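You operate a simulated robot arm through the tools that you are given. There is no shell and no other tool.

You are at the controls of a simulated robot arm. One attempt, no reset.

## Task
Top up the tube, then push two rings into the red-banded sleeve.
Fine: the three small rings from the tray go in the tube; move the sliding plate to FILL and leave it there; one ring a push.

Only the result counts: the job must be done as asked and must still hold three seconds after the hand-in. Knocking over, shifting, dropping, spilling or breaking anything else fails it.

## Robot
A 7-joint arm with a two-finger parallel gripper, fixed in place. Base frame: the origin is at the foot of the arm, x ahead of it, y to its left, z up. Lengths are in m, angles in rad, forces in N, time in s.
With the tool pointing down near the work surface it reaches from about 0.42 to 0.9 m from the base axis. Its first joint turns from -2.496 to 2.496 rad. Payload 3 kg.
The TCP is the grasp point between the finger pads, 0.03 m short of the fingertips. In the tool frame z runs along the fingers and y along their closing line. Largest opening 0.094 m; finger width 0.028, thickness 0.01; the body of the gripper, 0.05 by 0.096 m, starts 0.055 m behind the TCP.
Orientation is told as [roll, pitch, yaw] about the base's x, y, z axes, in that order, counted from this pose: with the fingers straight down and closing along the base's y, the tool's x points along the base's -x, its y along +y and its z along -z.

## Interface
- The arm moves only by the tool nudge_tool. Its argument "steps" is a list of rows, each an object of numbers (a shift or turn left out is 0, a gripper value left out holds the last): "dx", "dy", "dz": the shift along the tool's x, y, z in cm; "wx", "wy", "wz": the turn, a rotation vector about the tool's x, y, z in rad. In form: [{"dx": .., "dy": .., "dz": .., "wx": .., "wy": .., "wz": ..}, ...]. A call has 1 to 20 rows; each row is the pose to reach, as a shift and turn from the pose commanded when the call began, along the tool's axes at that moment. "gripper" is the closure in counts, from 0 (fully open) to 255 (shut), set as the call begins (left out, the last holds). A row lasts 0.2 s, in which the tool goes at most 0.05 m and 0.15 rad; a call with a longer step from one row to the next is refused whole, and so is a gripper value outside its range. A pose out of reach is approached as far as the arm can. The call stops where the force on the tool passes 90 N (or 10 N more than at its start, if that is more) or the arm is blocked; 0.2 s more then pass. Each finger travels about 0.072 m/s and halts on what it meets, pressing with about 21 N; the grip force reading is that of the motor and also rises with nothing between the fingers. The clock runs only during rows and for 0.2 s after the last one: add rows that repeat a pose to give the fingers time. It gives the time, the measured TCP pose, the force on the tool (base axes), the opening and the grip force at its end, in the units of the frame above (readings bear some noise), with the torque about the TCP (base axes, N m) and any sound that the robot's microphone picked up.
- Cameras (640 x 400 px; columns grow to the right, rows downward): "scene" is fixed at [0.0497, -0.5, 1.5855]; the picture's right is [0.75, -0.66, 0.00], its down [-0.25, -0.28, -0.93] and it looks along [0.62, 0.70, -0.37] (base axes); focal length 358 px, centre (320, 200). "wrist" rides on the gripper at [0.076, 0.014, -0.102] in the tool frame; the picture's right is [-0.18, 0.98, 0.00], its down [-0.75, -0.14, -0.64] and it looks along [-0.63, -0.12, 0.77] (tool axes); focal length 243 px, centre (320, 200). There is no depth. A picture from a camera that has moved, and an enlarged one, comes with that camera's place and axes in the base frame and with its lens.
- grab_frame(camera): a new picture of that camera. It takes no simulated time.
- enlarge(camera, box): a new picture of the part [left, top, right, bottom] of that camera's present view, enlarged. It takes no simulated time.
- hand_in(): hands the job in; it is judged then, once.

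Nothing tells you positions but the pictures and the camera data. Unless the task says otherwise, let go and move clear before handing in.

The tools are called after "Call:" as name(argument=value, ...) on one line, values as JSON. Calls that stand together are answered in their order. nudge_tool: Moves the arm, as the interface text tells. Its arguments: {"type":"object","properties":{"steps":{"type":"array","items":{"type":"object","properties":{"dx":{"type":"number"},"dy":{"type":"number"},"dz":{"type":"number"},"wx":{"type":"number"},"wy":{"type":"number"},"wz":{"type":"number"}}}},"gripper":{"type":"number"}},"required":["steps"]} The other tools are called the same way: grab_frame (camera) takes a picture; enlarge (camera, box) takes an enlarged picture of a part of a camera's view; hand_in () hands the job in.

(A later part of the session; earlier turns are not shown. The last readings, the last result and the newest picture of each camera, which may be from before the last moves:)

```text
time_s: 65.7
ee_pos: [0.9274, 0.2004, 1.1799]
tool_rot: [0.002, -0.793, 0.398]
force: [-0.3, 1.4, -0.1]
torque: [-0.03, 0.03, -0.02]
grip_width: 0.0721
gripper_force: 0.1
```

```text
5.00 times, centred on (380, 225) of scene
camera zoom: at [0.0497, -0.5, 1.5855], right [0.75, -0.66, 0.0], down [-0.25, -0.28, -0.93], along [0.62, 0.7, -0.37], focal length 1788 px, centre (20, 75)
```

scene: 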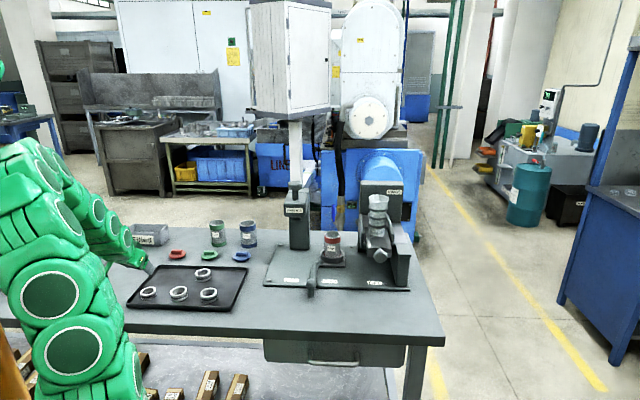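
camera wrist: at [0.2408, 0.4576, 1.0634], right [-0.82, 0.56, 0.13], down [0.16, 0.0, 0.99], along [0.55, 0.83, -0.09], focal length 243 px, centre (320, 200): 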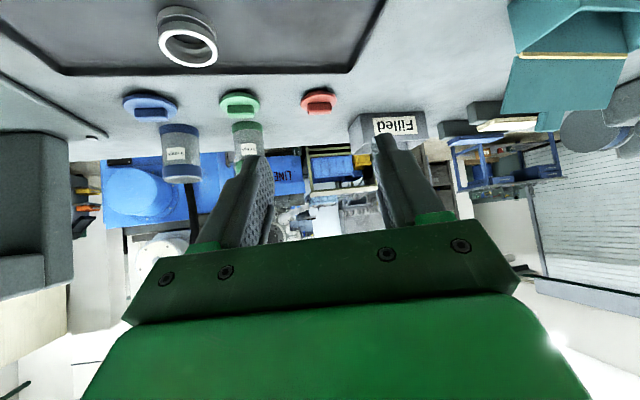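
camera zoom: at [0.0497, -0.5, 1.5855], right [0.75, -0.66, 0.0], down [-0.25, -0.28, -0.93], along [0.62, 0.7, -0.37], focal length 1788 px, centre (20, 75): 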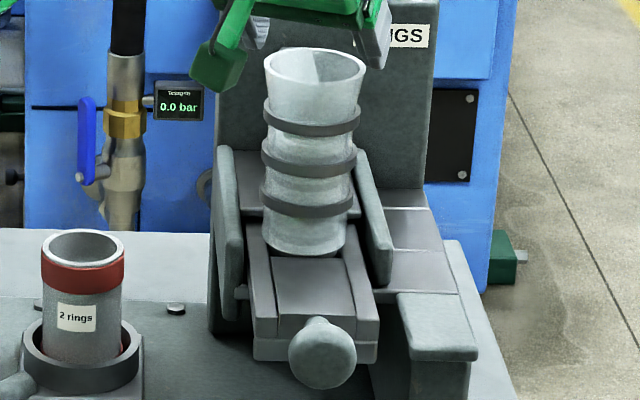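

All three small rings are in the tube. Next I back away, level the tool, and prepare to push the sliding plate's ball handle (≈(0.677, 0.2515, 0.90)) along +e1 = (0.707, -0.707) to FILL, using closed fingers.

Call:
nudge_tool(steps=[{"dx": -2.13, "dz": -2.11}, {"dx": 0.67, "dy": 1.63, "dz": -5.41}, {"dx": 3.46, "dy": 3.27, "dz": -8.7}, {"dx": 6.26, "dy": 4.9, "dz": -12.0}, {"dx": 9.05, "dy": 6.53, "dz": -15.29}, {"dx": 11.85, "dy": 8.17, "dz": -18.59}, {"dx": 14.64, "dy": 9.8, "dz": -21.88}, {"dx": 17.4, "dy": 9.8, "dz": -24.6}, {"dx": 17.4, "dy": 9.8, "dz": -24.6, "wy": 0.14}, {"dx": 17.4, "dy": 9.8, "dz": -24.6, "wy": 0.28}, {"dx": 17.4, "dy": 9.8, "dz": -24.6, "wy": 0.42}, {"dx": 17.4, "dy": 9.8, "dz": -24.6, "wy": 0.56}, {"dx": 17.4, "dy": 9.8, "dz": -24.6, "wy": 0.7}, {"dx": 17.4, "dy": 9.8, "dz": -24.6, "wy": 0.79}])

Call:
enlarge(camera="scene", box=[350, 185, 410, 265])

Call:
grab_frame(camera="wrist")

```text
time_s: 68.7
ee_pos: [0.6149, 0.1743, 1.2289]
tool_rot: [0.003, -0.001, 0.398]
force: [0.4, 0.5, -0.6]
torque: [-0.01, -0.02, 0.01]
grip_width: 0.0718
gripper_force: 0.1
```

```text
5.00 times, centred on (380, 225) of scene
camera zoom: at [0.0497, -0.5, 1.5855], right [0.75, -0.66, 0.0], down [-0.25, -0.28, -0.93], along [0.62, 0.7, -0.37], focal length 1788 px, centre (20, 75)
```

zoom: 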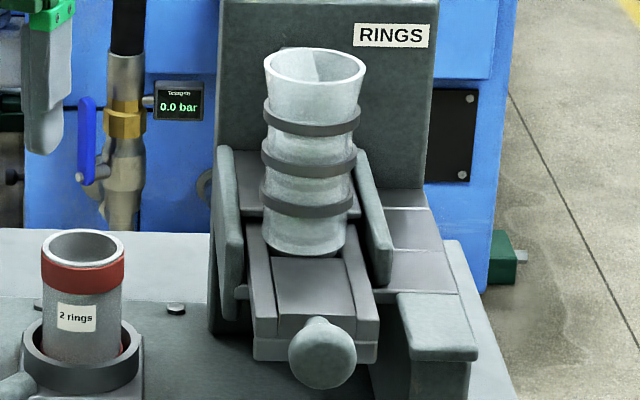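

```text
taken
camera wrist: at [0.5377, 0.1579, 1.3313], right [-0.21, 0.98, 0.0], down [0.75, 0.16, 0.64], along [0.63, 0.14, -0.77], focal length 243 px, centre (320, 200)
```

wrist: 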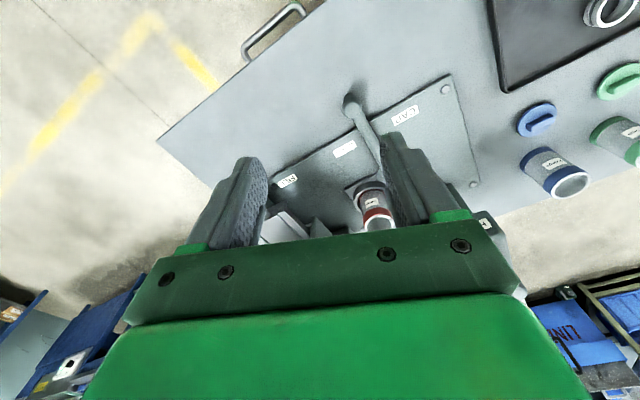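

Call:
enlarge(camera="wrist", box=[240, 60, 480, 240])

Call:
enlarge(camera="scene", box=[290, 225, 360, 300])

```text
2.22 times, centred on (360, 150) of wrist
camera zoom: at [0.5377, 0.1579, 1.3313], right [-0.21, 0.98, 0.0], down [0.75, 0.16, 0.64], along [0.63, 0.14, -0.77], focal length 539 px, centre (231, 311)
```

zoom: 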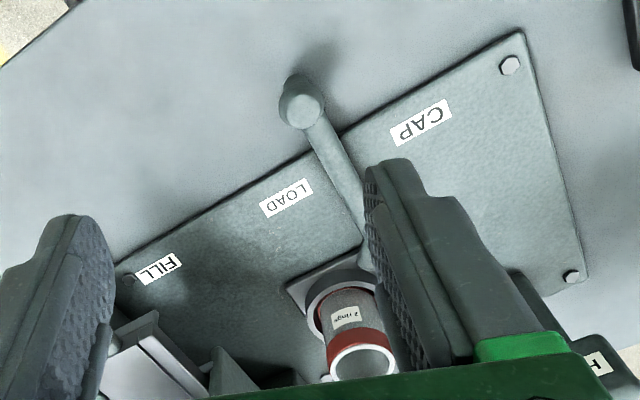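

```text
5.33 times, centred on (325, 262) of scene
camera zoom: at [0.0497, -0.5, 1.5855], right [0.75, -0.66, 0.0], down [-0.25, -0.28, -0.93], along [0.62, 0.7, -0.37], focal length 1907 px, centre (293, -133)
```

zoom: 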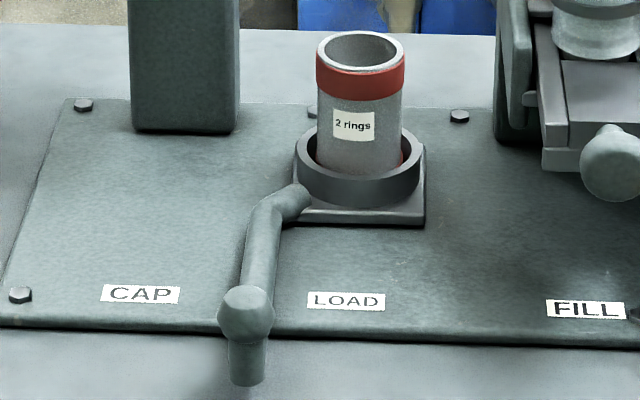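

Ball handle refined to about (0.668, 0.242, 0.912), with its rod running back along e2. I'll close the fingers, turn the tool to face +e1 and go to the left of the handle.

Call:
nudge_tool(gripper=255, steps=[{"dx": -0.75, "dy": 1.16, "dz": 1.6, "wz": 0.13}, {"dx": -1.5, "dy": 2.33, "dz": 3.3, "wz": 0.26}, {"dx": -2.25, "dy": 3.5, "dz": 5, "wz": 0.39}, {"dx": -3, "dy": 4.66, "dz": 6.6, "wz": 0.52}, {"dx": -3.75, "dy": 5.82, "dz": 8.3, "wz": 0.65}, {"dx": -4.5, "dy": 7, "dz": 10, "wz": 0.78}, {"dx": -5.25, "dy": 8.15, "dz": 11.6, "wz": 0.91}, {"dx": -6, "dy": 9.3, "dz": 13.3, "wz": 1.05}, {"dx": -6.74, "dy": 10.48, "dz": 15, "wz": 1.183}])

Call:
grab_frame(camera="wrist")

Call:
enlarge(camera="scene", box=[260, 170, 420, 300])

```text
time_s: 70.7
ee_pos: [0.637, 0.2976, 1.0778]
tool_rot: [0.001, -0.001, -0.786]
force: [1.1, 0.6, 0.1]
torque: [0.03, -0.02, -0.02]
grip_width: 0.0001
gripper_force: 20.8
```

```text
taken
camera wrist: at [0.592, 0.3617, 1.1805], right [0.83, 0.56, 0.0], down [0.43, -0.63, 0.64], along [0.36, -0.53, -0.77], focal length 243 px, centre (320, 200)
```

wrist: 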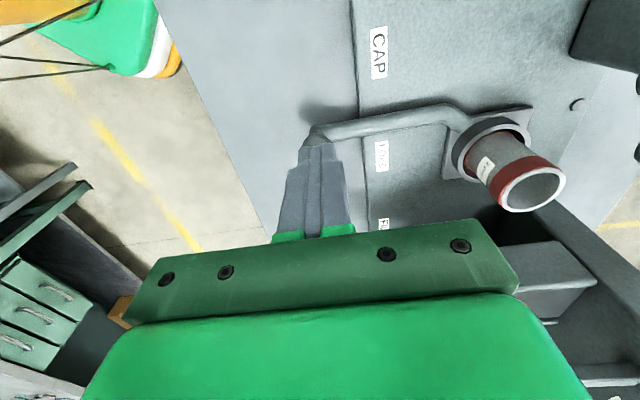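

```text
3.08 times, centred on (340, 235) of scene
camera zoom: at [0.0497, -0.5, 1.5855], right [0.75, -0.66, 0.0], down [-0.25, -0.28, -0.93], along [0.62, 0.7, -0.37], focal length 1100 px, centre (258, 92)
```

zoom: 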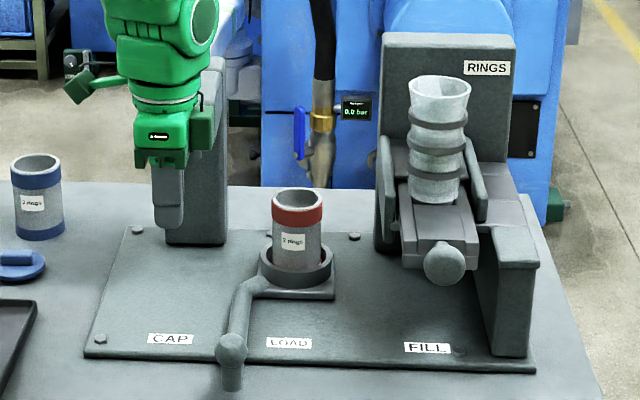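

Call:
nudge_tool(steps=[{"dz": 4.2}, {"dz": 8.4}, {"dz": 12.6}, {"dz": 15.5}, {"dz": 16.6}, {"dz": 16.6}])

Call:
grab_frame(camera="wrist")

Call:
enlarge(camera="scene", box=[260, 170, 420, 300])

```text
time_s: 72.1
ee_pos: [0.6359, 0.2974, 0.9129]
tool_rot: [0.001, 0.0, -0.783]
force: [-1.1, 0.0, 0.0]
torque: [0.02, 0.04, -0.03]
grip_width: 0.0
gripper_force: 21.0
```

```text
taken
camera wrist: at [0.592, 0.3616, 1.0156], right [0.82, 0.57, 0.0], down [0.43, -0.63, 0.64], along [0.36, -0.53, -0.77], focal length 243 px, centre (320, 200)
```

wrist: 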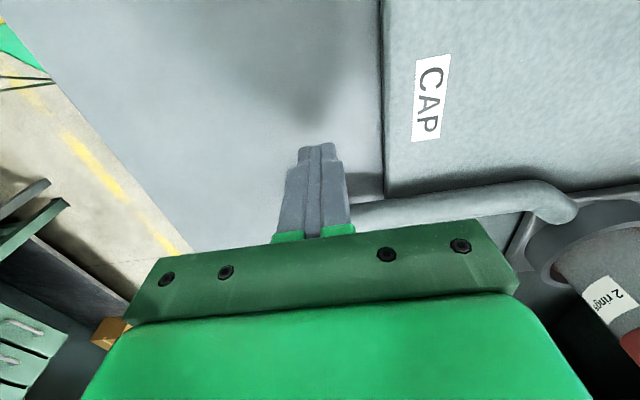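

```text
3.08 times, centred on (340, 235) of scene
camera zoom: at [0.0497, -0.5, 1.5855], right [0.75, -0.66, 0.0], down [-0.25, -0.28, -0.93], along [0.62, 0.7, -0.37], focal length 1100 px, centre (258, 92)
```

zoom: 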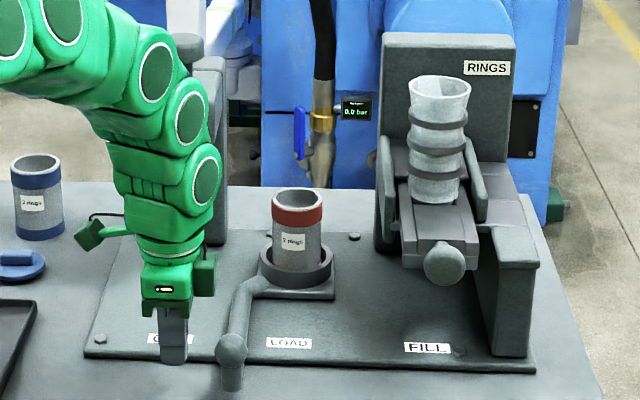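

The handle is a low rod with an upright post and a ball on top (z≈0.91). I'll shift to line up with the ball, lower the tips a little and begin pushing along +e1, watching the force.

Call:
nudge_tool(steps=[{"dy": -1.0, "dz": 0.8}, {"dy": -1.0, "dz": 1.4}, {"dx": -1, "dy": -1.0, "dz": 1.4}, {"dx": -2, "dy": -1.0, "dz": 1.4}, {"dx": -3, "dy": -1.0, "dz": 1.4}, {"dx": -4, "dy": -1.0, "dz": 1.4}, {"dx": -5, "dy": -1.0, "dz": 1.4}])

Call:
enlarge(camera="scene", box=[260, 170, 420, 300])

Call:
grab_frame(camera="wrist")

```text
time_s: 73.7
ee_pos: [0.6651, 0.2548, 0.8979]
tool_rot: [0.001, -0.002, -0.784]
force: [-1.5, 0.5, -0.4]
torque: [0.0, -0.01, -0.05]
grip_width: 0.0
gripper_force: 21.1
```

```text
3.08 times, centred on (340, 235) of scene
camera zoom: at [0.0497, -0.5, 1.5855], right [0.75, -0.66, 0.0], down [-0.25, -0.28, -0.93], along [0.62, 0.7, -0.37], focal length 1100 px, centre (258, 92)
```

zoom: 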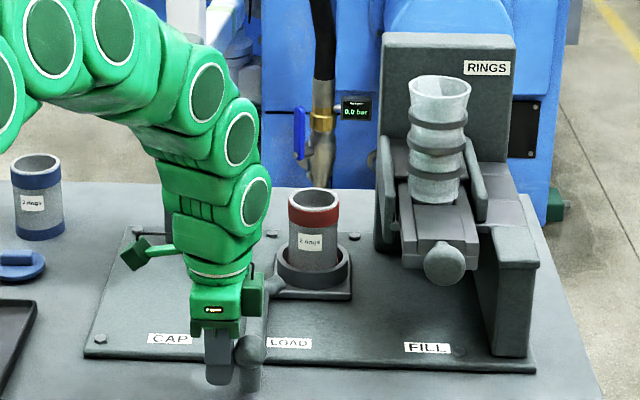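

```text
taken
camera wrist: at [0.6195, 0.3189, 1.0008], right [0.82, 0.57, 0.0], down [0.43, -0.63, 0.64], along [0.36, -0.53, -0.77], focal length 243 px, centre (320, 200)
```

wrist: 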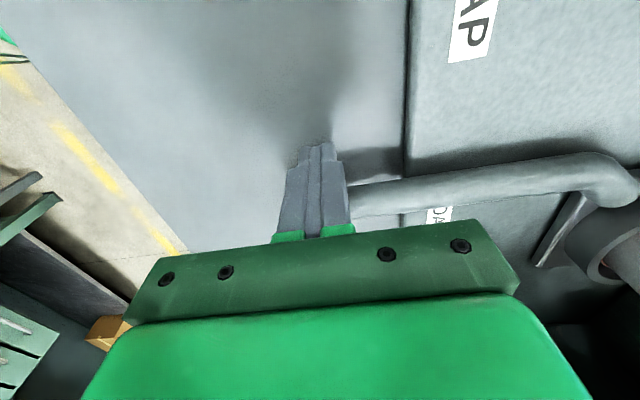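

The plate slides easily and the sleeve rides along (~2 cm so far). Continuing gently.

Call:
nudge_tool(steps=[{"dx": -1.2}, {"dx": -2.4}, {"dx": -3.6}, {"dx": -4.8}, {"dx": -6}, {"dx": -7.2}, {"dx": -8.4}, {"dx": -9.5}, {"dx": -10.5}, {"dx": -10.5}])

Call:
enlarge(camera="scene", box=[290, 170, 430, 300])

Call:
grab_frame(camera="wrist")

```text
time_s: 75.9
ee_pos: [0.7392, 0.1808, 0.8992]
tool_rot: [0.002, -0.001, -0.784]
force: [-1.6, 1.0, -1.0]
torque: [-0.05, -0.02, 0.01]
grip_width: 0.0001
gripper_force: 21.4
```

```text
3.08 times, centred on (360, 235) of scene
camera zoom: at [0.0497, -0.5, 1.5855], right [0.75, -0.66, 0.0], down [-0.25, -0.28, -0.93], along [0.62, 0.7, -0.37], focal length 1100 px, centre (197, 92)
```

zoom: 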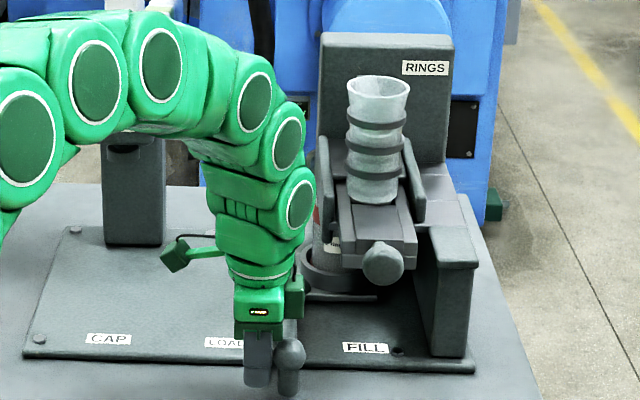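

```text
taken
camera wrist: at [0.694, 0.2458, 1.0015], right [0.82, 0.57, 0.0], down [0.43, -0.63, 0.64], along [0.36, -0.53, -0.77], focal length 243 px, centre (320, 200)
```

wrist: 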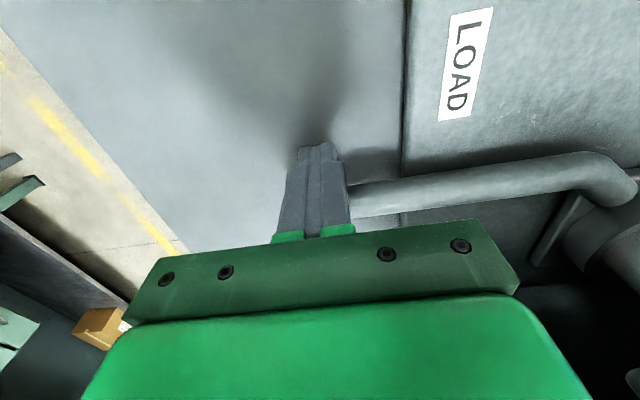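

Call:
nudge_tool(steps=[{"dx": -0.5}, {"dx": -1.0}, {"dx": -1.5}, {"dx": -2.0}, {"dx": -2.4}, {"dx": -2.8}, {"dx": -2.8}])

Call:
enlarge(camera="scene", box=[290, 170, 430, 300])

Call:
enlarge(camera="scene", box=[340, 210, 410, 290])

```text
time_s: 77.5
ee_pos: [0.7599, 0.1623, 0.8983]
tool_rot: [0.003, 0.001, -0.784]
force: [0.1, 1.2, 0.1]
torque: [0.0, 0.01, -0.02]
grip_width: 0.0
gripper_force: 21.1
```

```text
3.08 times, centred on (360, 235) of scene
camera zoom: at [0.0497, -0.5, 1.5855], right [0.75, -0.66, 0.0], down [-0.25, -0.28, -0.93], along [0.62, 0.7, -0.37], focal length 1100 px, centre (197, 92)
```

zoom: 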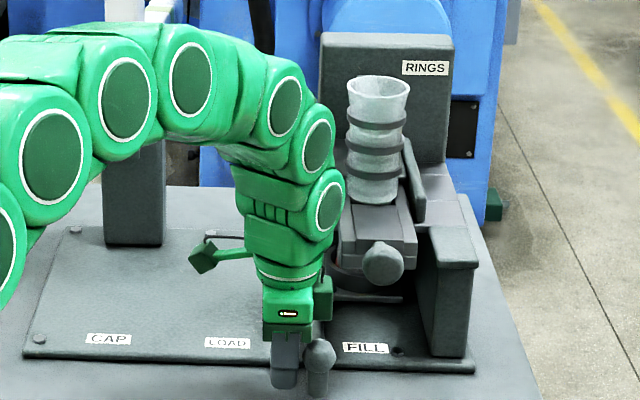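

```text
5.00 times, centred on (375, 250) of scene
camera zoom: at [0.0497, -0.5, 1.5855], right [0.75, -0.66, 0.0], down [-0.25, -0.28, -0.93], along [0.62, 0.7, -0.37], focal length 1788 px, centre (45, -50)
```

zoom: 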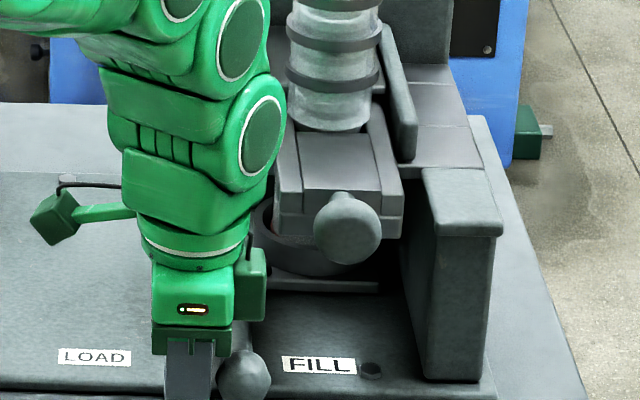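

By the pictures the handle travelled ~0.1545 m, equal to the LOAD→FILL label distance. I'll probe 2 mm further to feel for an end stop.

Call:
nudge_tool(steps=[{"dx": -0.1}, {"dx": -0.2}])

Call:
enlarge(camera="scene", box=[340, 210, 410, 290])

```text
time_s: 78.1
ee_pos: [0.7607, 0.1602, 0.8984]
tool_rot: [0.001, -0.001, -0.783]
force: [0.1, 0.5, -0.4]
torque: [0.03, 0.02, 0.01]
grip_width: 0.0
gripper_force: 21.0
```

```text
5.00 times, centred on (375, 250) of scene
camera zoom: at [0.0497, -0.5, 1.5855], right [0.75, -0.66, 0.0], down [-0.25, -0.28, -0.93], along [0.62, 0.7, -0.37], focal length 1788 px, centre (45, -50)
```

zoom: 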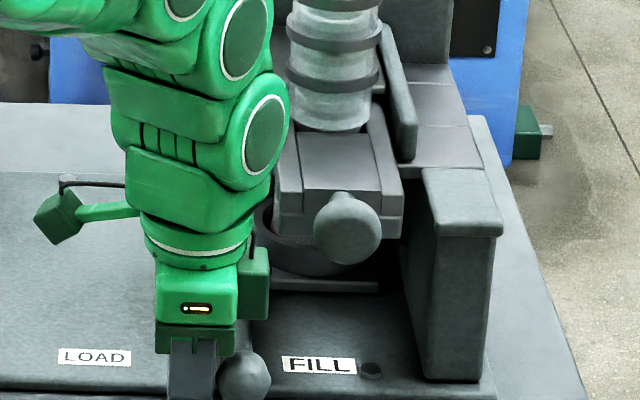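

The fingers moved but the handle stayed, so the plate had already snapped ahead into FILL. I'll back off, rise and turn to face the pusher knob, which triangulates to about (0.837, 0.105, 1.008).

Call:
nudge_tool(steps=[{"dx": 2.0}, {"dx": 2.0, "dz": -4}, {"dx": 2.0, "dy": -1, "dz": -8.5}, {"dx": 2.0, "dy": -4, "dz": -12}, {"dx": 2.0, "dy": -7, "dz": -16}, {"dx": 2.0, "dy": -9, "dz": -20}, {"dx": 2.0, "dy": -10, "dz": -23}, {"dx": 2.0, "dy": -10, "dz": -23, "wz": -0.143}, {"dx": 2.0, "dy": -10, "dz": -23, "wz": -0.286}, {"dx": 2.0, "dy": -10, "dz": -23, "wz": -0.429}, {"dx": 2.0, "dy": -10, "dz": -23, "wz": -0.572}, {"dx": 2.0, "dy": -10, "dz": -23, "wz": -0.715}, {"dx": 2.0, "dy": -10, "dz": -23, "wz": -0.858}, {"dx": 2.0, "dy": -10, "dz": -23, "wz": -1.0}, {"dx": 2.0, "dy": -10, "dz": -23, "wz": -1.143}, {"dx": 2.0, "dy": -10, "dz": -23, "wz": -1.286}, {"dx": 2.0, "dy": -10, "dz": -23, "wz": -1.429}, {"dx": 2.0, "dy": -10, "dz": -23, "wz": -1.569}])

Call:
grab_frame(camera="wrist")

Call:
enlarge(camera="scene", box=[310, 180, 430, 300])

```text
time_s: 81.9
ee_pos: [0.6765, 0.1037, 1.1292]
tool_rot: [0.0, -0.003, 0.786]
force: [0.7, -0.6, 0.3]
torque: [0.01, 0.01, 0.0]
grip_width: 0.0
gripper_force: 21.0
```

```text
taken
camera wrist: at [0.6107, 0.0593, 1.2308], right [-0.57, 0.82, 0.0], down [0.63, 0.43, 0.64], along [0.53, 0.36, -0.77], focal length 243 px, centre (320, 200)
```

wrist: 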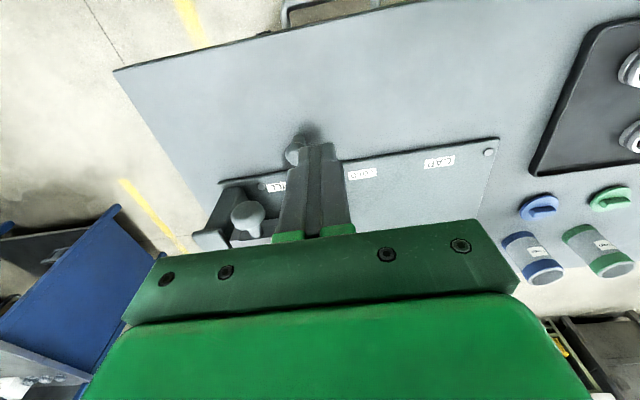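

```text
3.33 times, centred on (370, 240) of scene
camera zoom: at [0.0497, -0.5, 1.5855], right [0.75, -0.66, 0.0], down [-0.25, -0.28, -0.93], along [0.62, 0.7, -0.37], focal length 1192 px, centre (153, 67)
```

zoom: 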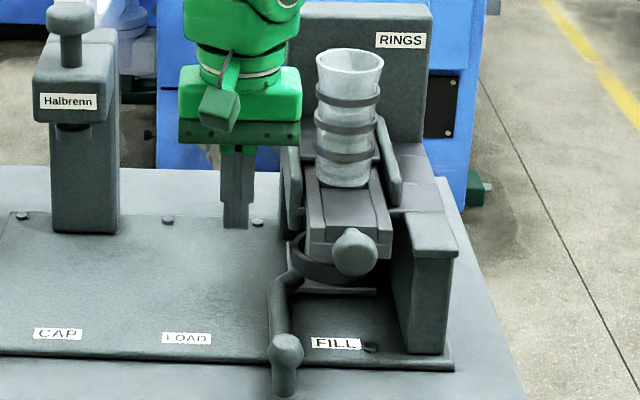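

Now tilting the fingers forward ~0.5 rad, opening to ~62 mm and lining up in front of the pusher knob.

Call:
nudge_tool(gripper=87, steps=[{"dx": -0.6, "dy": -2.5, "dz": 1.2, "wy": -0.13}, {"dx": -1.5, "dy": -5, "dz": 3, "wy": -0.26}, {"dx": -2.2, "dy": -8, "dz": 5, "wy": -0.39}, {"dx": -3, "dy": -11.26, "dz": 7, "wy": -0.5}, {"dx": -3, "dy": -11.26, "dz": 7, "wy": -0.5}])

Call:
grab_frame(camera="wrist")

Call:
enlarge(camera="scene", box=[340, 190, 430, 290])

```text
time_s: 83.1
ee_pos: [0.7775, 0.0426, 1.0587]
tool_rot: [0.001, -0.503, 0.786]
force: [0.2, 0.1, 0.3]
torque: [0.01, -0.01, -0.01]
grip_width: 0.0619
gripper_force: 0.1
```

```text
taken
camera wrist: at [0.6836, -0.0286, 1.1116], right [-0.58, 0.81, 0.09], down [0.35, 0.15, 0.93], along [0.74, 0.57, -0.37], focal length 243 px, centre (320, 200)
```

wrist: 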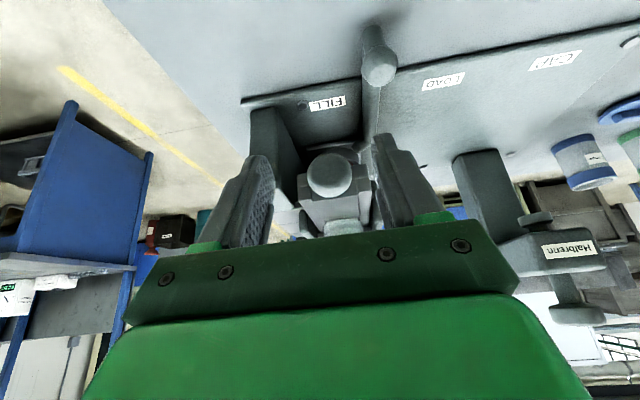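

```text
4.00 times, centred on (385, 240) of scene
camera zoom: at [0.0497, -0.5, 1.5855], right [0.75, -0.66, 0.0], down [-0.25, -0.28, -0.93], along [0.62, 0.7, -0.37], focal length 1430 px, centre (60, 40)
```

zoom: 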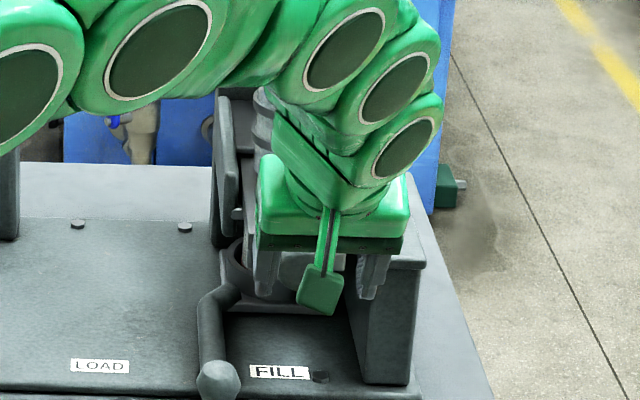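

Call:
nudge_tool(steps=[{"dx": -1.5, "dy": 0.15, "dz": 2.4}, {"dx": -3.0, "dy": 0.15, "dz": 4.9}, {"dx": -4.42, "dy": 0.15, "dz": 7.31}, {"dx": -4.42, "dy": 0.15, "dz": 7.31}])

Call:
enlarge(camera="wrist", box=[220, 100, 440, 250])

Call:
enlarge(camera="scene", box=[340, 190, 430, 290])

```text
time_s: 84.1
ee_pos: [0.8266, 0.0969, 1.0159]
tool_rot: [0.001, -0.503, 0.787]
force: [-0.3, -0.2, 0.6]
torque: [0.0, -0.02, 0.0]
grip_width: 0.0619
gripper_force: 0.2
```

```text
2.67 times, centred on (330, 175) of wrist
camera zoom: at [0.7344, 0.0255, 1.0691], right [-0.58, 0.81, 0.09], down [0.35, 0.15, 0.93], along [0.74, 0.57, -0.37], focal length 647 px, centre (293, 267)
```

zoom: 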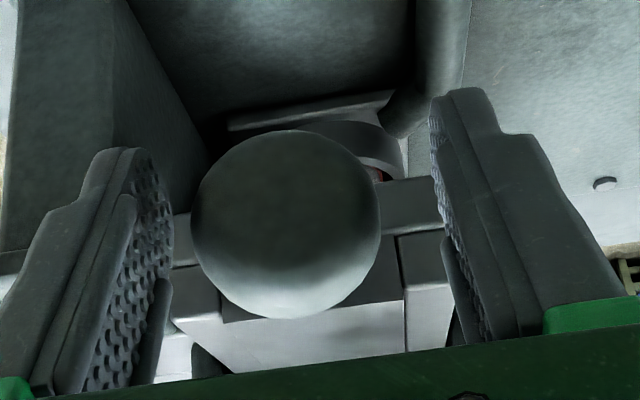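

```text
4.00 times, centred on (385, 240) of scene
camera zoom: at [0.0497, -0.5, 1.5855], right [0.75, -0.66, 0.0], down [-0.25, -0.28, -0.93], along [0.62, 0.7, -0.37], focal length 1430 px, centre (60, 40)
```

zoom: 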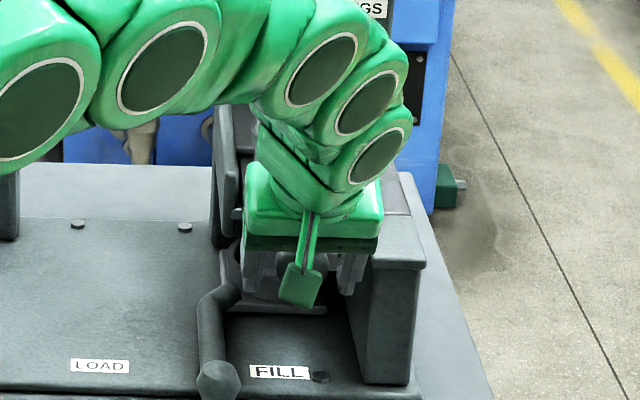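

The knob lies well between the pads. Closing on it.

Call:
nudge_tool(gripper=255, steps=[{}, {}, {}])

Call:
enlarge(camera="wrist", box=[220, 100, 440, 250])

```text
time_s: 84.9
ee_pos: [0.8282, 0.0954, 1.0164]
tool_rot: [-0.002, -0.503, 0.784]
force: [39.0, -23.7, -6.1]
torque: [-0.31, -0.49, -0.86]
grip_width: 0.0412
gripper_force: 45.0
```

```text
2.67 times, centred on (330, 175) of wrist
camera zoom: at [0.7355, 0.0233, 1.0692], right [-0.58, 0.81, 0.09], down [0.35, 0.15, 0.93], along [0.74, 0.57, -0.37], focal length 647 px, centre (293, 267)
```

zoom: 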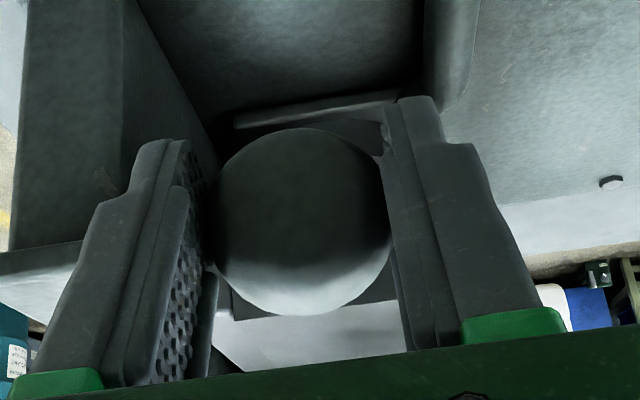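

Gripped, but with a side load: the knob sits ~3 mm further along +e1 than the tool. I'll relieve that by shifting the command.

Call:
nudge_tool(steps=[{"dy": -0.15}, {"dy": -0.25}])

```text
time_s: 85.5
ee_pos: [0.8291, 0.0955, 1.0164]
tool_rot: [0.0, -0.503, 0.783]
force: [17.7, -23.8, 6.6]
torque: [0.12, -0.34, -0.62]
grip_width: 0.0413
gripper_force: 45.3
```

Call:
nudge_tool(steps=[{"dy": -0.15}, {"dy": -0.3}, {"dy": -0.45}])

```text
time_s: 86.3
ee_pos: [0.8322, 0.0967, 1.0165]
tool_rot: [0.002, -0.503, 0.786]
force: [-20.1, 13.3, 32.5]
torque: [0.73, -0.16, 0.44]
grip_width: 0.041
gripper_force: 45.6
```

Call:
nudge_tool(steps=[{"dy": 0.1}, {"dy": 0.2}, {"dy": 0.2}])

```text
time_s: 87.1
ee_pos: [0.8308, 0.0951, 1.0163]
tool_rot: [0.001, -0.501, 0.785]
force: [-26.3, 19.1, 27.3]
torque: [0.43, 0.12, 0.67]
grip_width: 0.0411
gripper_force: 44.9
```

The side load isn't settling, so I'll open and re-check where the knob sits between the fingers.

Call:
nudge_tool(gripper=110, steps=[{}, {}, {}])

Call:
enlarge(camera="wrist", box=[220, 100, 440, 250])

Call:
enlarge(camera="scene", box=[350, 220, 420, 290])

```text
time_s: 87.9
ee_pos: [0.8309, 0.0931, 1.0158]
tool_rot: [-0.002, -0.499, 0.786]
force: [0.2, -0.8, 0.3]
torque: [0.04, 0.01, -0.04]
grip_width: 0.0534
gripper_force: 0.1
```

```text
2.67 times, centred on (330, 175) of wrist
camera zoom: at [0.7383, 0.023, 1.0686], right [-0.58, 0.81, 0.09], down [0.35, 0.15, 0.93], along [0.74, 0.57, -0.37], focal length 647 px, centre (293, 267)
```

zoom: 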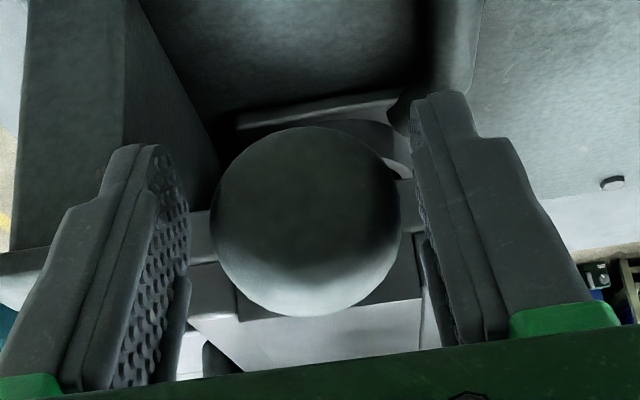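

```text
5.71 times, centred on (385, 255) of scene
camera zoom: at [0.0497, -0.5, 1.5855], right [0.75, -0.66, 0.0], down [-0.25, -0.28, -0.93], along [0.62, 0.7, -0.37], focal length 2043 px, centre (-51, -114)
```

zoom: 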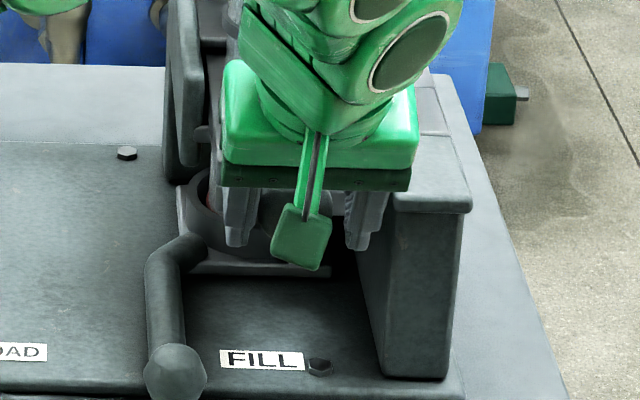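

Call:
nudge_tool(gripper=120, steps=[{"dy": 0.11}, {"dy": 0.11}])

Call:
nudge_tool(gripper=255, steps=[{}, {}, {}])

```text
time_s: 88.5
ee_pos: [0.8318, 0.0949, 1.0163]
tool_rot: [-0.001, -0.5, 0.785]
force: [-0.5, 0.3, -0.3]
torque: [0.0, 0.03, -0.01]
grip_width: 0.0497
gripper_force: 0.1
```

```text
time_s: 89.3
ee_pos: [0.8306, 0.0954, 1.0159]
tool_rot: [0.0, -0.5, 0.787]
force: [-4.3, 1.2, 0.4]
torque: [-0.01, 0.06, 0.03]
grip_width: 0.041
gripper_force: 45.3
```

Clean grip now. Pushing the knob in along +e2, one centimetre first.

Call:
nudge_tool(steps=[{"dx": -0.44, "dz": 0.24}, {"dx": -0.88, "dz": 0.48}, {"dx": -0.88, "dz": 0.48}])

Call:
enlarge(camera="scene", box=[340, 190, 430, 290])

Call:
enlarge(camera="wrist", box=[220, 100, 440, 250])

```text
time_s: 90.1
ee_pos: [0.8381, 0.1024, 1.0162]
tool_rot: [0.0, -0.501, 0.785]
force: [-4.5, -4.2, -0.4]
torque: [-0.36, 0.19, 0.17]
grip_width: 0.0413
gripper_force: 44.1
```

```text
4.00 times, centred on (385, 240) of scene
camera zoom: at [0.0497, -0.5, 1.5855], right [0.75, -0.66, 0.0], down [-0.25, -0.28, -0.93], along [0.62, 0.7, -0.37], focal length 1430 px, centre (60, 40)
```

zoom: 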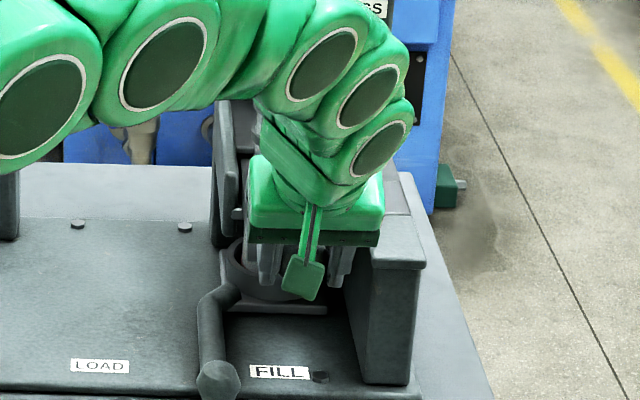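

```text
2.67 times, centred on (330, 175) of wrist
camera zoom: at [0.7444, 0.0313, 1.069], right [-0.58, 0.81, 0.09], down [0.35, 0.15, 0.93], along [0.74, 0.57, -0.37], focal length 647 px, centre (293, 267)
```

zoom: 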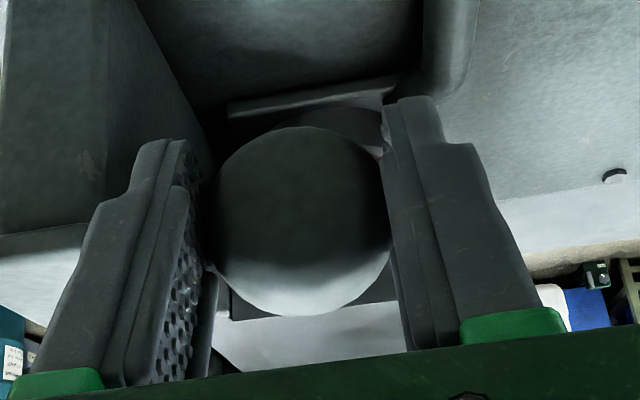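

The slide moves with only ~6 N. Continuing the stroke.

Call:
nudge_tool(steps=[{"dx": -0.53, "dz": 0.29}, {"dx": -1.05, "dz": 0.575}, {"dx": -1.58, "dz": 0.86}, {"dx": -2.1, "dz": 1.15}, {"dx": -2.63, "dz": 1.44}, {"dx": -2.63, "dz": 1.44}])

Call:
enlarge(camera="scene", box=[340, 190, 430, 290])

Call:
enlarge(camera="wrist", box=[220, 100, 440, 250])

```text
time_s: 91.5
ee_pos: [0.8577, 0.1228, 1.0157]
tool_rot: [0.002, -0.499, 0.785]
force: [-15.9, 5.2, -14.6]
torque: [-0.05, 0.37, 0.15]
grip_width: 0.0412
gripper_force: 44.9
```

```text
4.00 times, centred on (385, 240) of scene
camera zoom: at [0.0497, -0.5, 1.5855], right [0.75, -0.66, 0.0], down [-0.25, -0.28, -0.93], along [0.62, 0.7, -0.37], focal length 1430 px, centre (60, 40)
```

zoom: 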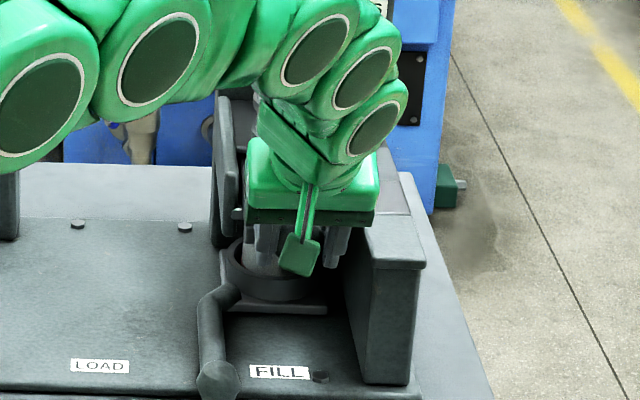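

```text
2.67 times, centred on (330, 175) of wrist
camera zoom: at [0.7655, 0.052, 1.0693], right [-0.58, 0.81, 0.09], down [0.35, 0.15, 0.92], along [0.73, 0.57, -0.37], focal length 647 px, centre (293, 267)
```

zoom: 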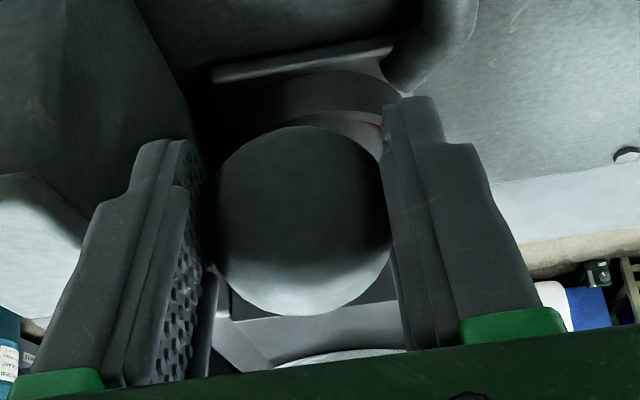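

Call:
nudge_tool(steps=[{"dx": -0.35, "dz": 0.19}, {"dx": -0.7, "dz": 0.38}, {"dx": -1.05, "dz": 0.575}, {"dx": -1.05, "dz": 0.575}])

Call:
enlarge(camera="wrist", box=[220, 100, 440, 250])

```text
time_s: 92.5
ee_pos: [0.8677, 0.1316, 1.0162]
tool_rot: [0.0, -0.501, 0.784]
force: [-24.4, 13.5, -13.4]
torque: [-0.4, 0.4, 0.65]
grip_width: 0.0413
gripper_force: 44.7
```

```text
2.67 times, centred on (330, 175) of wrist
camera zoom: at [0.7745, 0.061, 1.0692], right [-0.58, 0.81, 0.09], down [0.35, 0.15, 0.93], along [0.73, 0.57, -0.37], focal length 647 px, centre (293, 267)
```

zoom: 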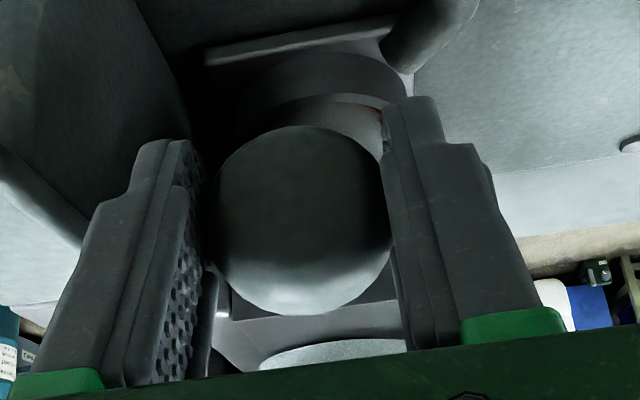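

Call:
nudge_tool(steps=[{"dx": -0.25, "dy": 0.1, "dz": 0.14}, {"dx": -0.5, "dy": 0.15, "dz": 0.27}, {"dx": -0.75, "dy": 0.15, "dz": 0.41}, {"dx": -0.75, "dy": 0.15, "dz": 0.41}])

Call:
enlarge(camera="wrist", box=[220, 100, 440, 250])

Call:
enlarge(camera="scene", box=[340, 180, 430, 280])

```text
time_s: 93.5
ee_pos: [0.8725, 0.1373, 1.0166]
tool_rot: [0.001, -0.503, 0.783]
force: [-6.4, -7.4, -16.2]
torque: [-0.18, 0.19, -0.09]
grip_width: 0.0411
gripper_force: 45.5
```

```text
2.67 times, centred on (330, 175) of wrist
camera zoom: at [0.7792, 0.0665, 1.0691], right [-0.58, 0.81, 0.09], down [0.35, 0.15, 0.93], along [0.74, 0.57, -0.37], focal length 647 px, centre (293, 267)
```

zoom: 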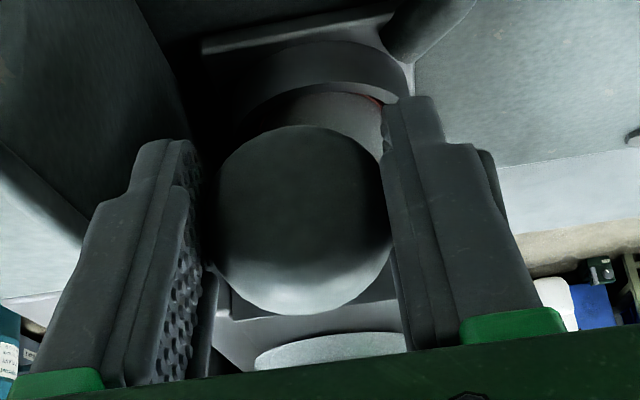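

```text
4.00 times, centred on (385, 230) of scene
camera zoom: at [0.0497, -0.5, 1.5855], right [0.75, -0.66, 0.0], down [-0.25, -0.28, -0.93], along [0.62, 0.7, -0.37], focal length 1430 px, centre (60, 80)
```

zoom: 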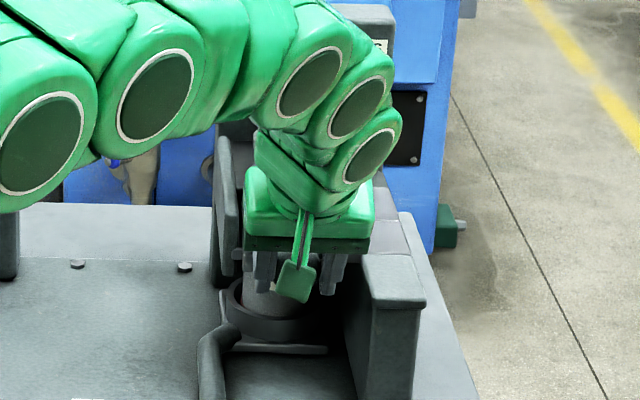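

Call:
nudge_tool(steps=[{"dx": -0.2, "dz": 0.11}, {"dx": -0.4, "dz": 0.22}, {"dx": -0.6, "dz": 0.33}, {"dx": -0.8, "dz": 0.44}, {"dx": -0.8, "dz": 0.44}])

Call:
enlarge(camera="wrist", box=[220, 100, 440, 250])

```text
time_s: 94.7
ee_pos: [0.8787, 0.143, 1.0163]
tool_rot: [-0.003, -0.504, 0.785]
force: [-12.2, -33.1, 9.5]
torque: [-0.24, 0.03, -0.27]
grip_width: 0.041
gripper_force: 44.9
```

```text
2.67 times, centred on (330, 175) of wrist
camera zoom: at [0.7855, 0.0729, 1.0692], right [-0.58, 0.81, 0.09], down [0.35, 0.15, 0.93], along [0.74, 0.57, -0.37], focal length 647 px, centre (293, 267)
```

zoom: 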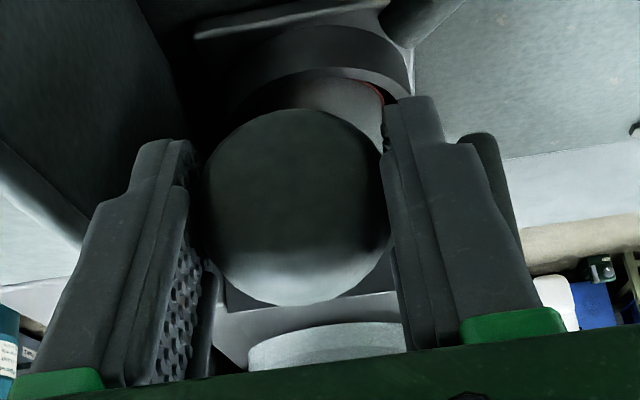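

The knob hit its end stop (−32 N, slight slip) after ~62 mm. Now pulling it back out fully so the next ring can drop.

Call:
nudge_tool(steps=[{"dx": 0.35, "dz": -0.19}, {"dx": 0.9, "dz": -0.49}, {"dx": 1.6, "dz": -0.87}, {"dx": 2.3, "dz": -1.26}, {"dx": 3.0, "dz": -1.64}, {"dx": 3.7, "dz": -2.02}, {"dx": 4.4, "dz": -2.4}, {"dx": 5.0, "dz": -2.73}, {"dx": 5.35, "dz": -2.92}, {"dx": 5.35, "dz": -2.92}])

Call:
enlarge(camera="wrist", box=[220, 100, 440, 250])

Call:
enlarge(camera="scene", box=[340, 180, 430, 280])

```text
time_s: 96.9
ee_pos: [0.8349, 0.1021, 1.0146]
tool_rot: [0.0, -0.501, 0.786]
force: [0.7, -0.4, -0.5]
torque: [-0.01, 0.01, 0.01]
grip_width: 0.0
gripper_force: 33.2
```

```text
2.67 times, centred on (330, 175) of wrist
camera zoom: at [0.7415, 0.0308, 1.0681], right [-0.58, 0.81, 0.09], down [0.35, 0.15, 0.93], along [0.74, 0.57, -0.37], focal length 647 px, centre (293, 267)
```

zoom: 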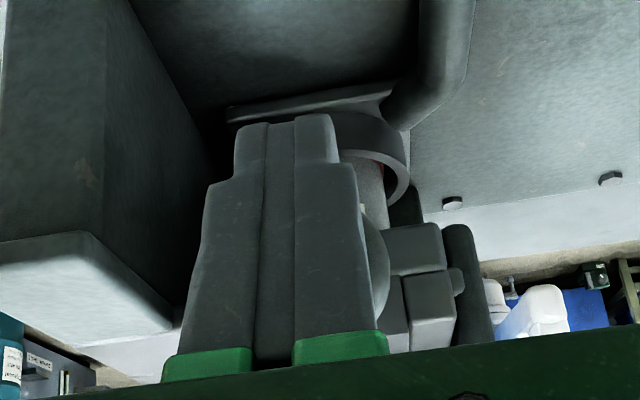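

```text
4.00 times, centred on (385, 230) of scene
camera zoom: at [0.0497, -0.5, 1.5855], right [0.75, -0.66, 0.0], down [-0.25, -0.28, -0.93], along [0.62, 0.7, -0.37], focal length 1430 px, centre (60, 80)
```

zoom: 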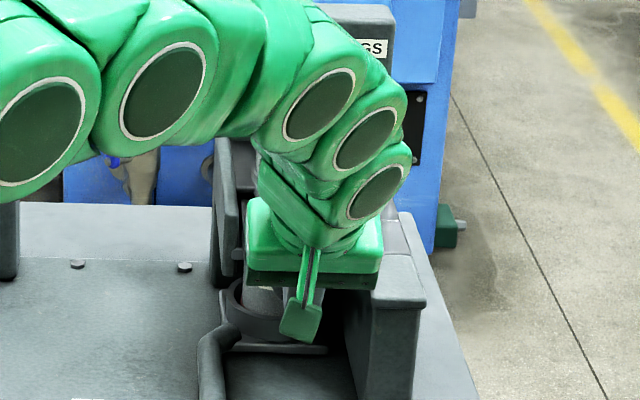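

The fingers slipped off the knob during the pull. I'll back off, open and look for where the knob stands now.

Call:
nudge_tool(gripper=80, steps=[{"dx": 2.2, "dz": -1.2}, {"dx": 4.4, "dz": -2.4}, {"dx": 5.5, "dz": -3.4}, {"dx": 5.5, "dz": -3.4}])

Call:
enlarge(camera="wrist", box=[220, 80, 460, 250])

Call:
enlarge(camera="scene", box=[340, 180, 430, 280])

```text
time_s: 97.9
ee_pos: [0.7893, 0.0563, 1.0179]
tool_rot: [0.001, -0.503, 0.785]
force: [-0.1, -0.3, 0.1]
torque: [0.01, -0.02, 0.05]
grip_width: 0.0645
gripper_force: 0.0
```

```text
2.35 times, centred on (340, 165) of wrist
camera zoom: at [0.6959, -0.0152, 1.0717], right [-0.58, 0.81, 0.09], down [0.35, 0.15, 0.93], along [0.74, 0.57, -0.37], focal length 571 px, centre (273, 282)
```

zoom: 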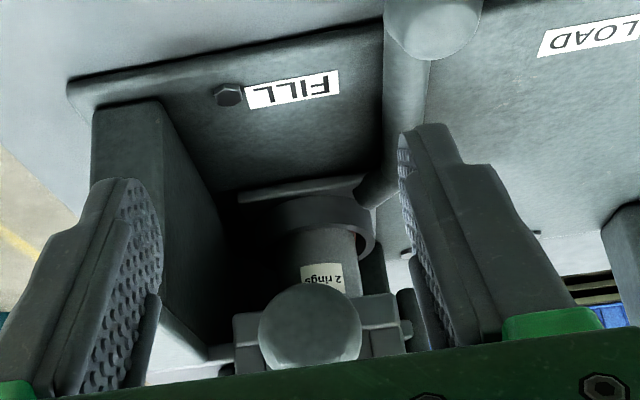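

```text
4.00 times, centred on (385, 230) of scene
camera zoom: at [0.0497, -0.5, 1.5855], right [0.75, -0.66, 0.0], down [-0.25, -0.28, -0.93], along [0.62, 0.7, -0.37], focal length 1430 px, centre (60, 80)
```

zoom: 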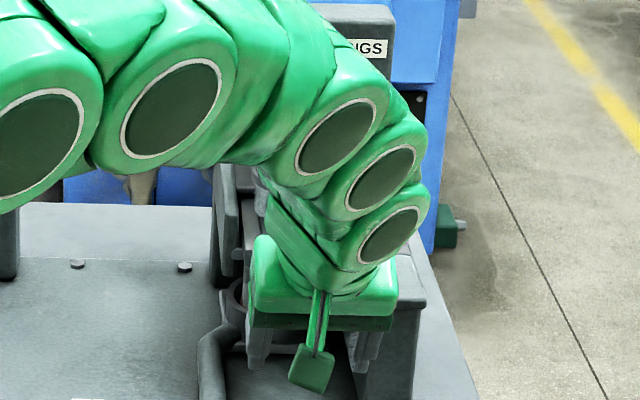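

Call:
nudge_tool(steps=[{"dx": 2.0, "dy": 2, "dz": -3.5}, {"dx": 4.0, "dy": 6, "dz": -5}, {"dx": 6.0, "dy": 10, "dz": -7}, {"dx": 8.0, "dy": 14, "dz": -9}])

Call:
enlarge(camera="wrist", box=[120, 40, 460, 250])

Call:
enlarge(camera="scene", box=[340, 180, 430, 280])

```text
time_s: 98.9
ee_pos: [0.6104, 0.0786, 1.0574]
tool_rot: [0.002, -0.501, 0.785]
force: [0.3, 0.7, -0.4]
torque: [-0.04, 0.01, 0.0]
grip_width: 0.0643
gripper_force: 0.2
```

```text
1.88 times, centred on (290, 145) of wrist
camera zoom: at [0.5173, 0.0068, 1.1114], right [-0.58, 0.81, 0.09], down [0.35, 0.15, 0.92], along [0.74, 0.57, -0.37], focal length 457 px, centre (376, 304)
```

zoom: 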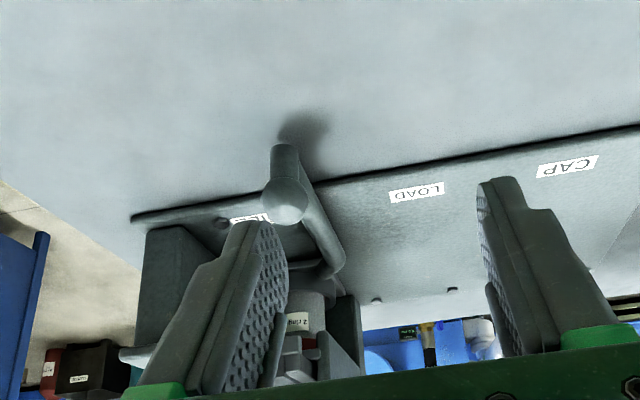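

```text
4.00 times, centred on (385, 230) of scene
camera zoom: at [0.0497, -0.5, 1.5855], right [0.75, -0.66, 0.0], down [-0.25, -0.28, -0.93], along [0.62, 0.7, -0.37], focal length 1430 px, centre (60, 80)
```

zoom: 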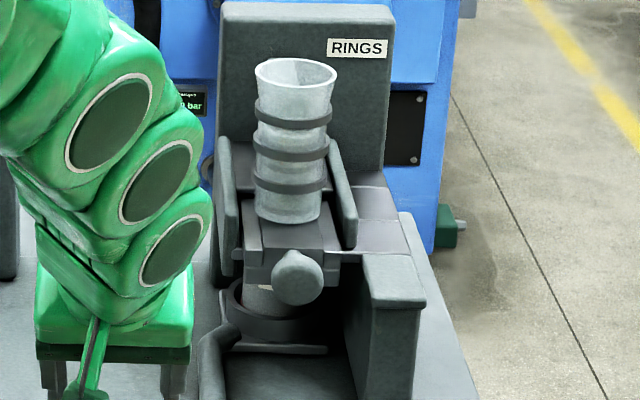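

The knob stands at e2≈0.707: pushed in by ~4 cm from its start (0.666), so it needs pulling out further. I'll re-grip it deeper between the pads and pull slowly.

Call:
nudge_tool(gripper=90, steps=[{"dx": -1.7, "dy": -2.9, "dz": 1.5}, {"dx": -3.4, "dy": -5.8, "dz": 3.1}, {"dx": -5.1, "dy": -8.7, "dz": 4.7}, {"dx": -6.8, "dy": -11.6, "dz": 6.2}, {"dx": -8.59, "dy": -14.4, "dz": 7.79}, {"dx": -10.6, "dy": -14.4, "dz": 9.5}, {"dx": -12.7, "dy": -14.4, "dz": 11.2}, {"dx": -12.7, "dy": -14.4, "dz": 11.2}])

Call:
enlarge(camera="wrist", box=[220, 100, 440, 250])

```text
time_s: 100.7
ee_pos: [0.8305, 0.0907, 1.0207]
tool_rot: [-0.001, -0.503, 0.787]
force: [0.5, -0.7, 0.1]
torque: [0.0, -0.01, -0.02]
grip_width: 0.0609
gripper_force: 0.1
```

```text
2.67 times, centred on (330, 175) of wrist
camera zoom: at [0.7368, 0.0186, 1.0738], right [-0.58, 0.81, 0.09], down [0.35, 0.15, 0.93], along [0.74, 0.57, -0.37], focal length 647 px, centre (293, 267)
```

zoom: 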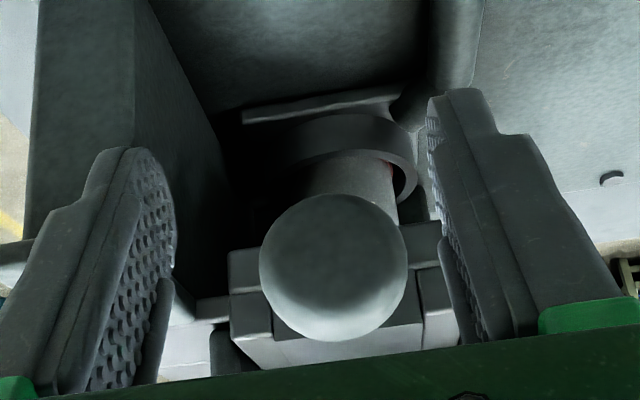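

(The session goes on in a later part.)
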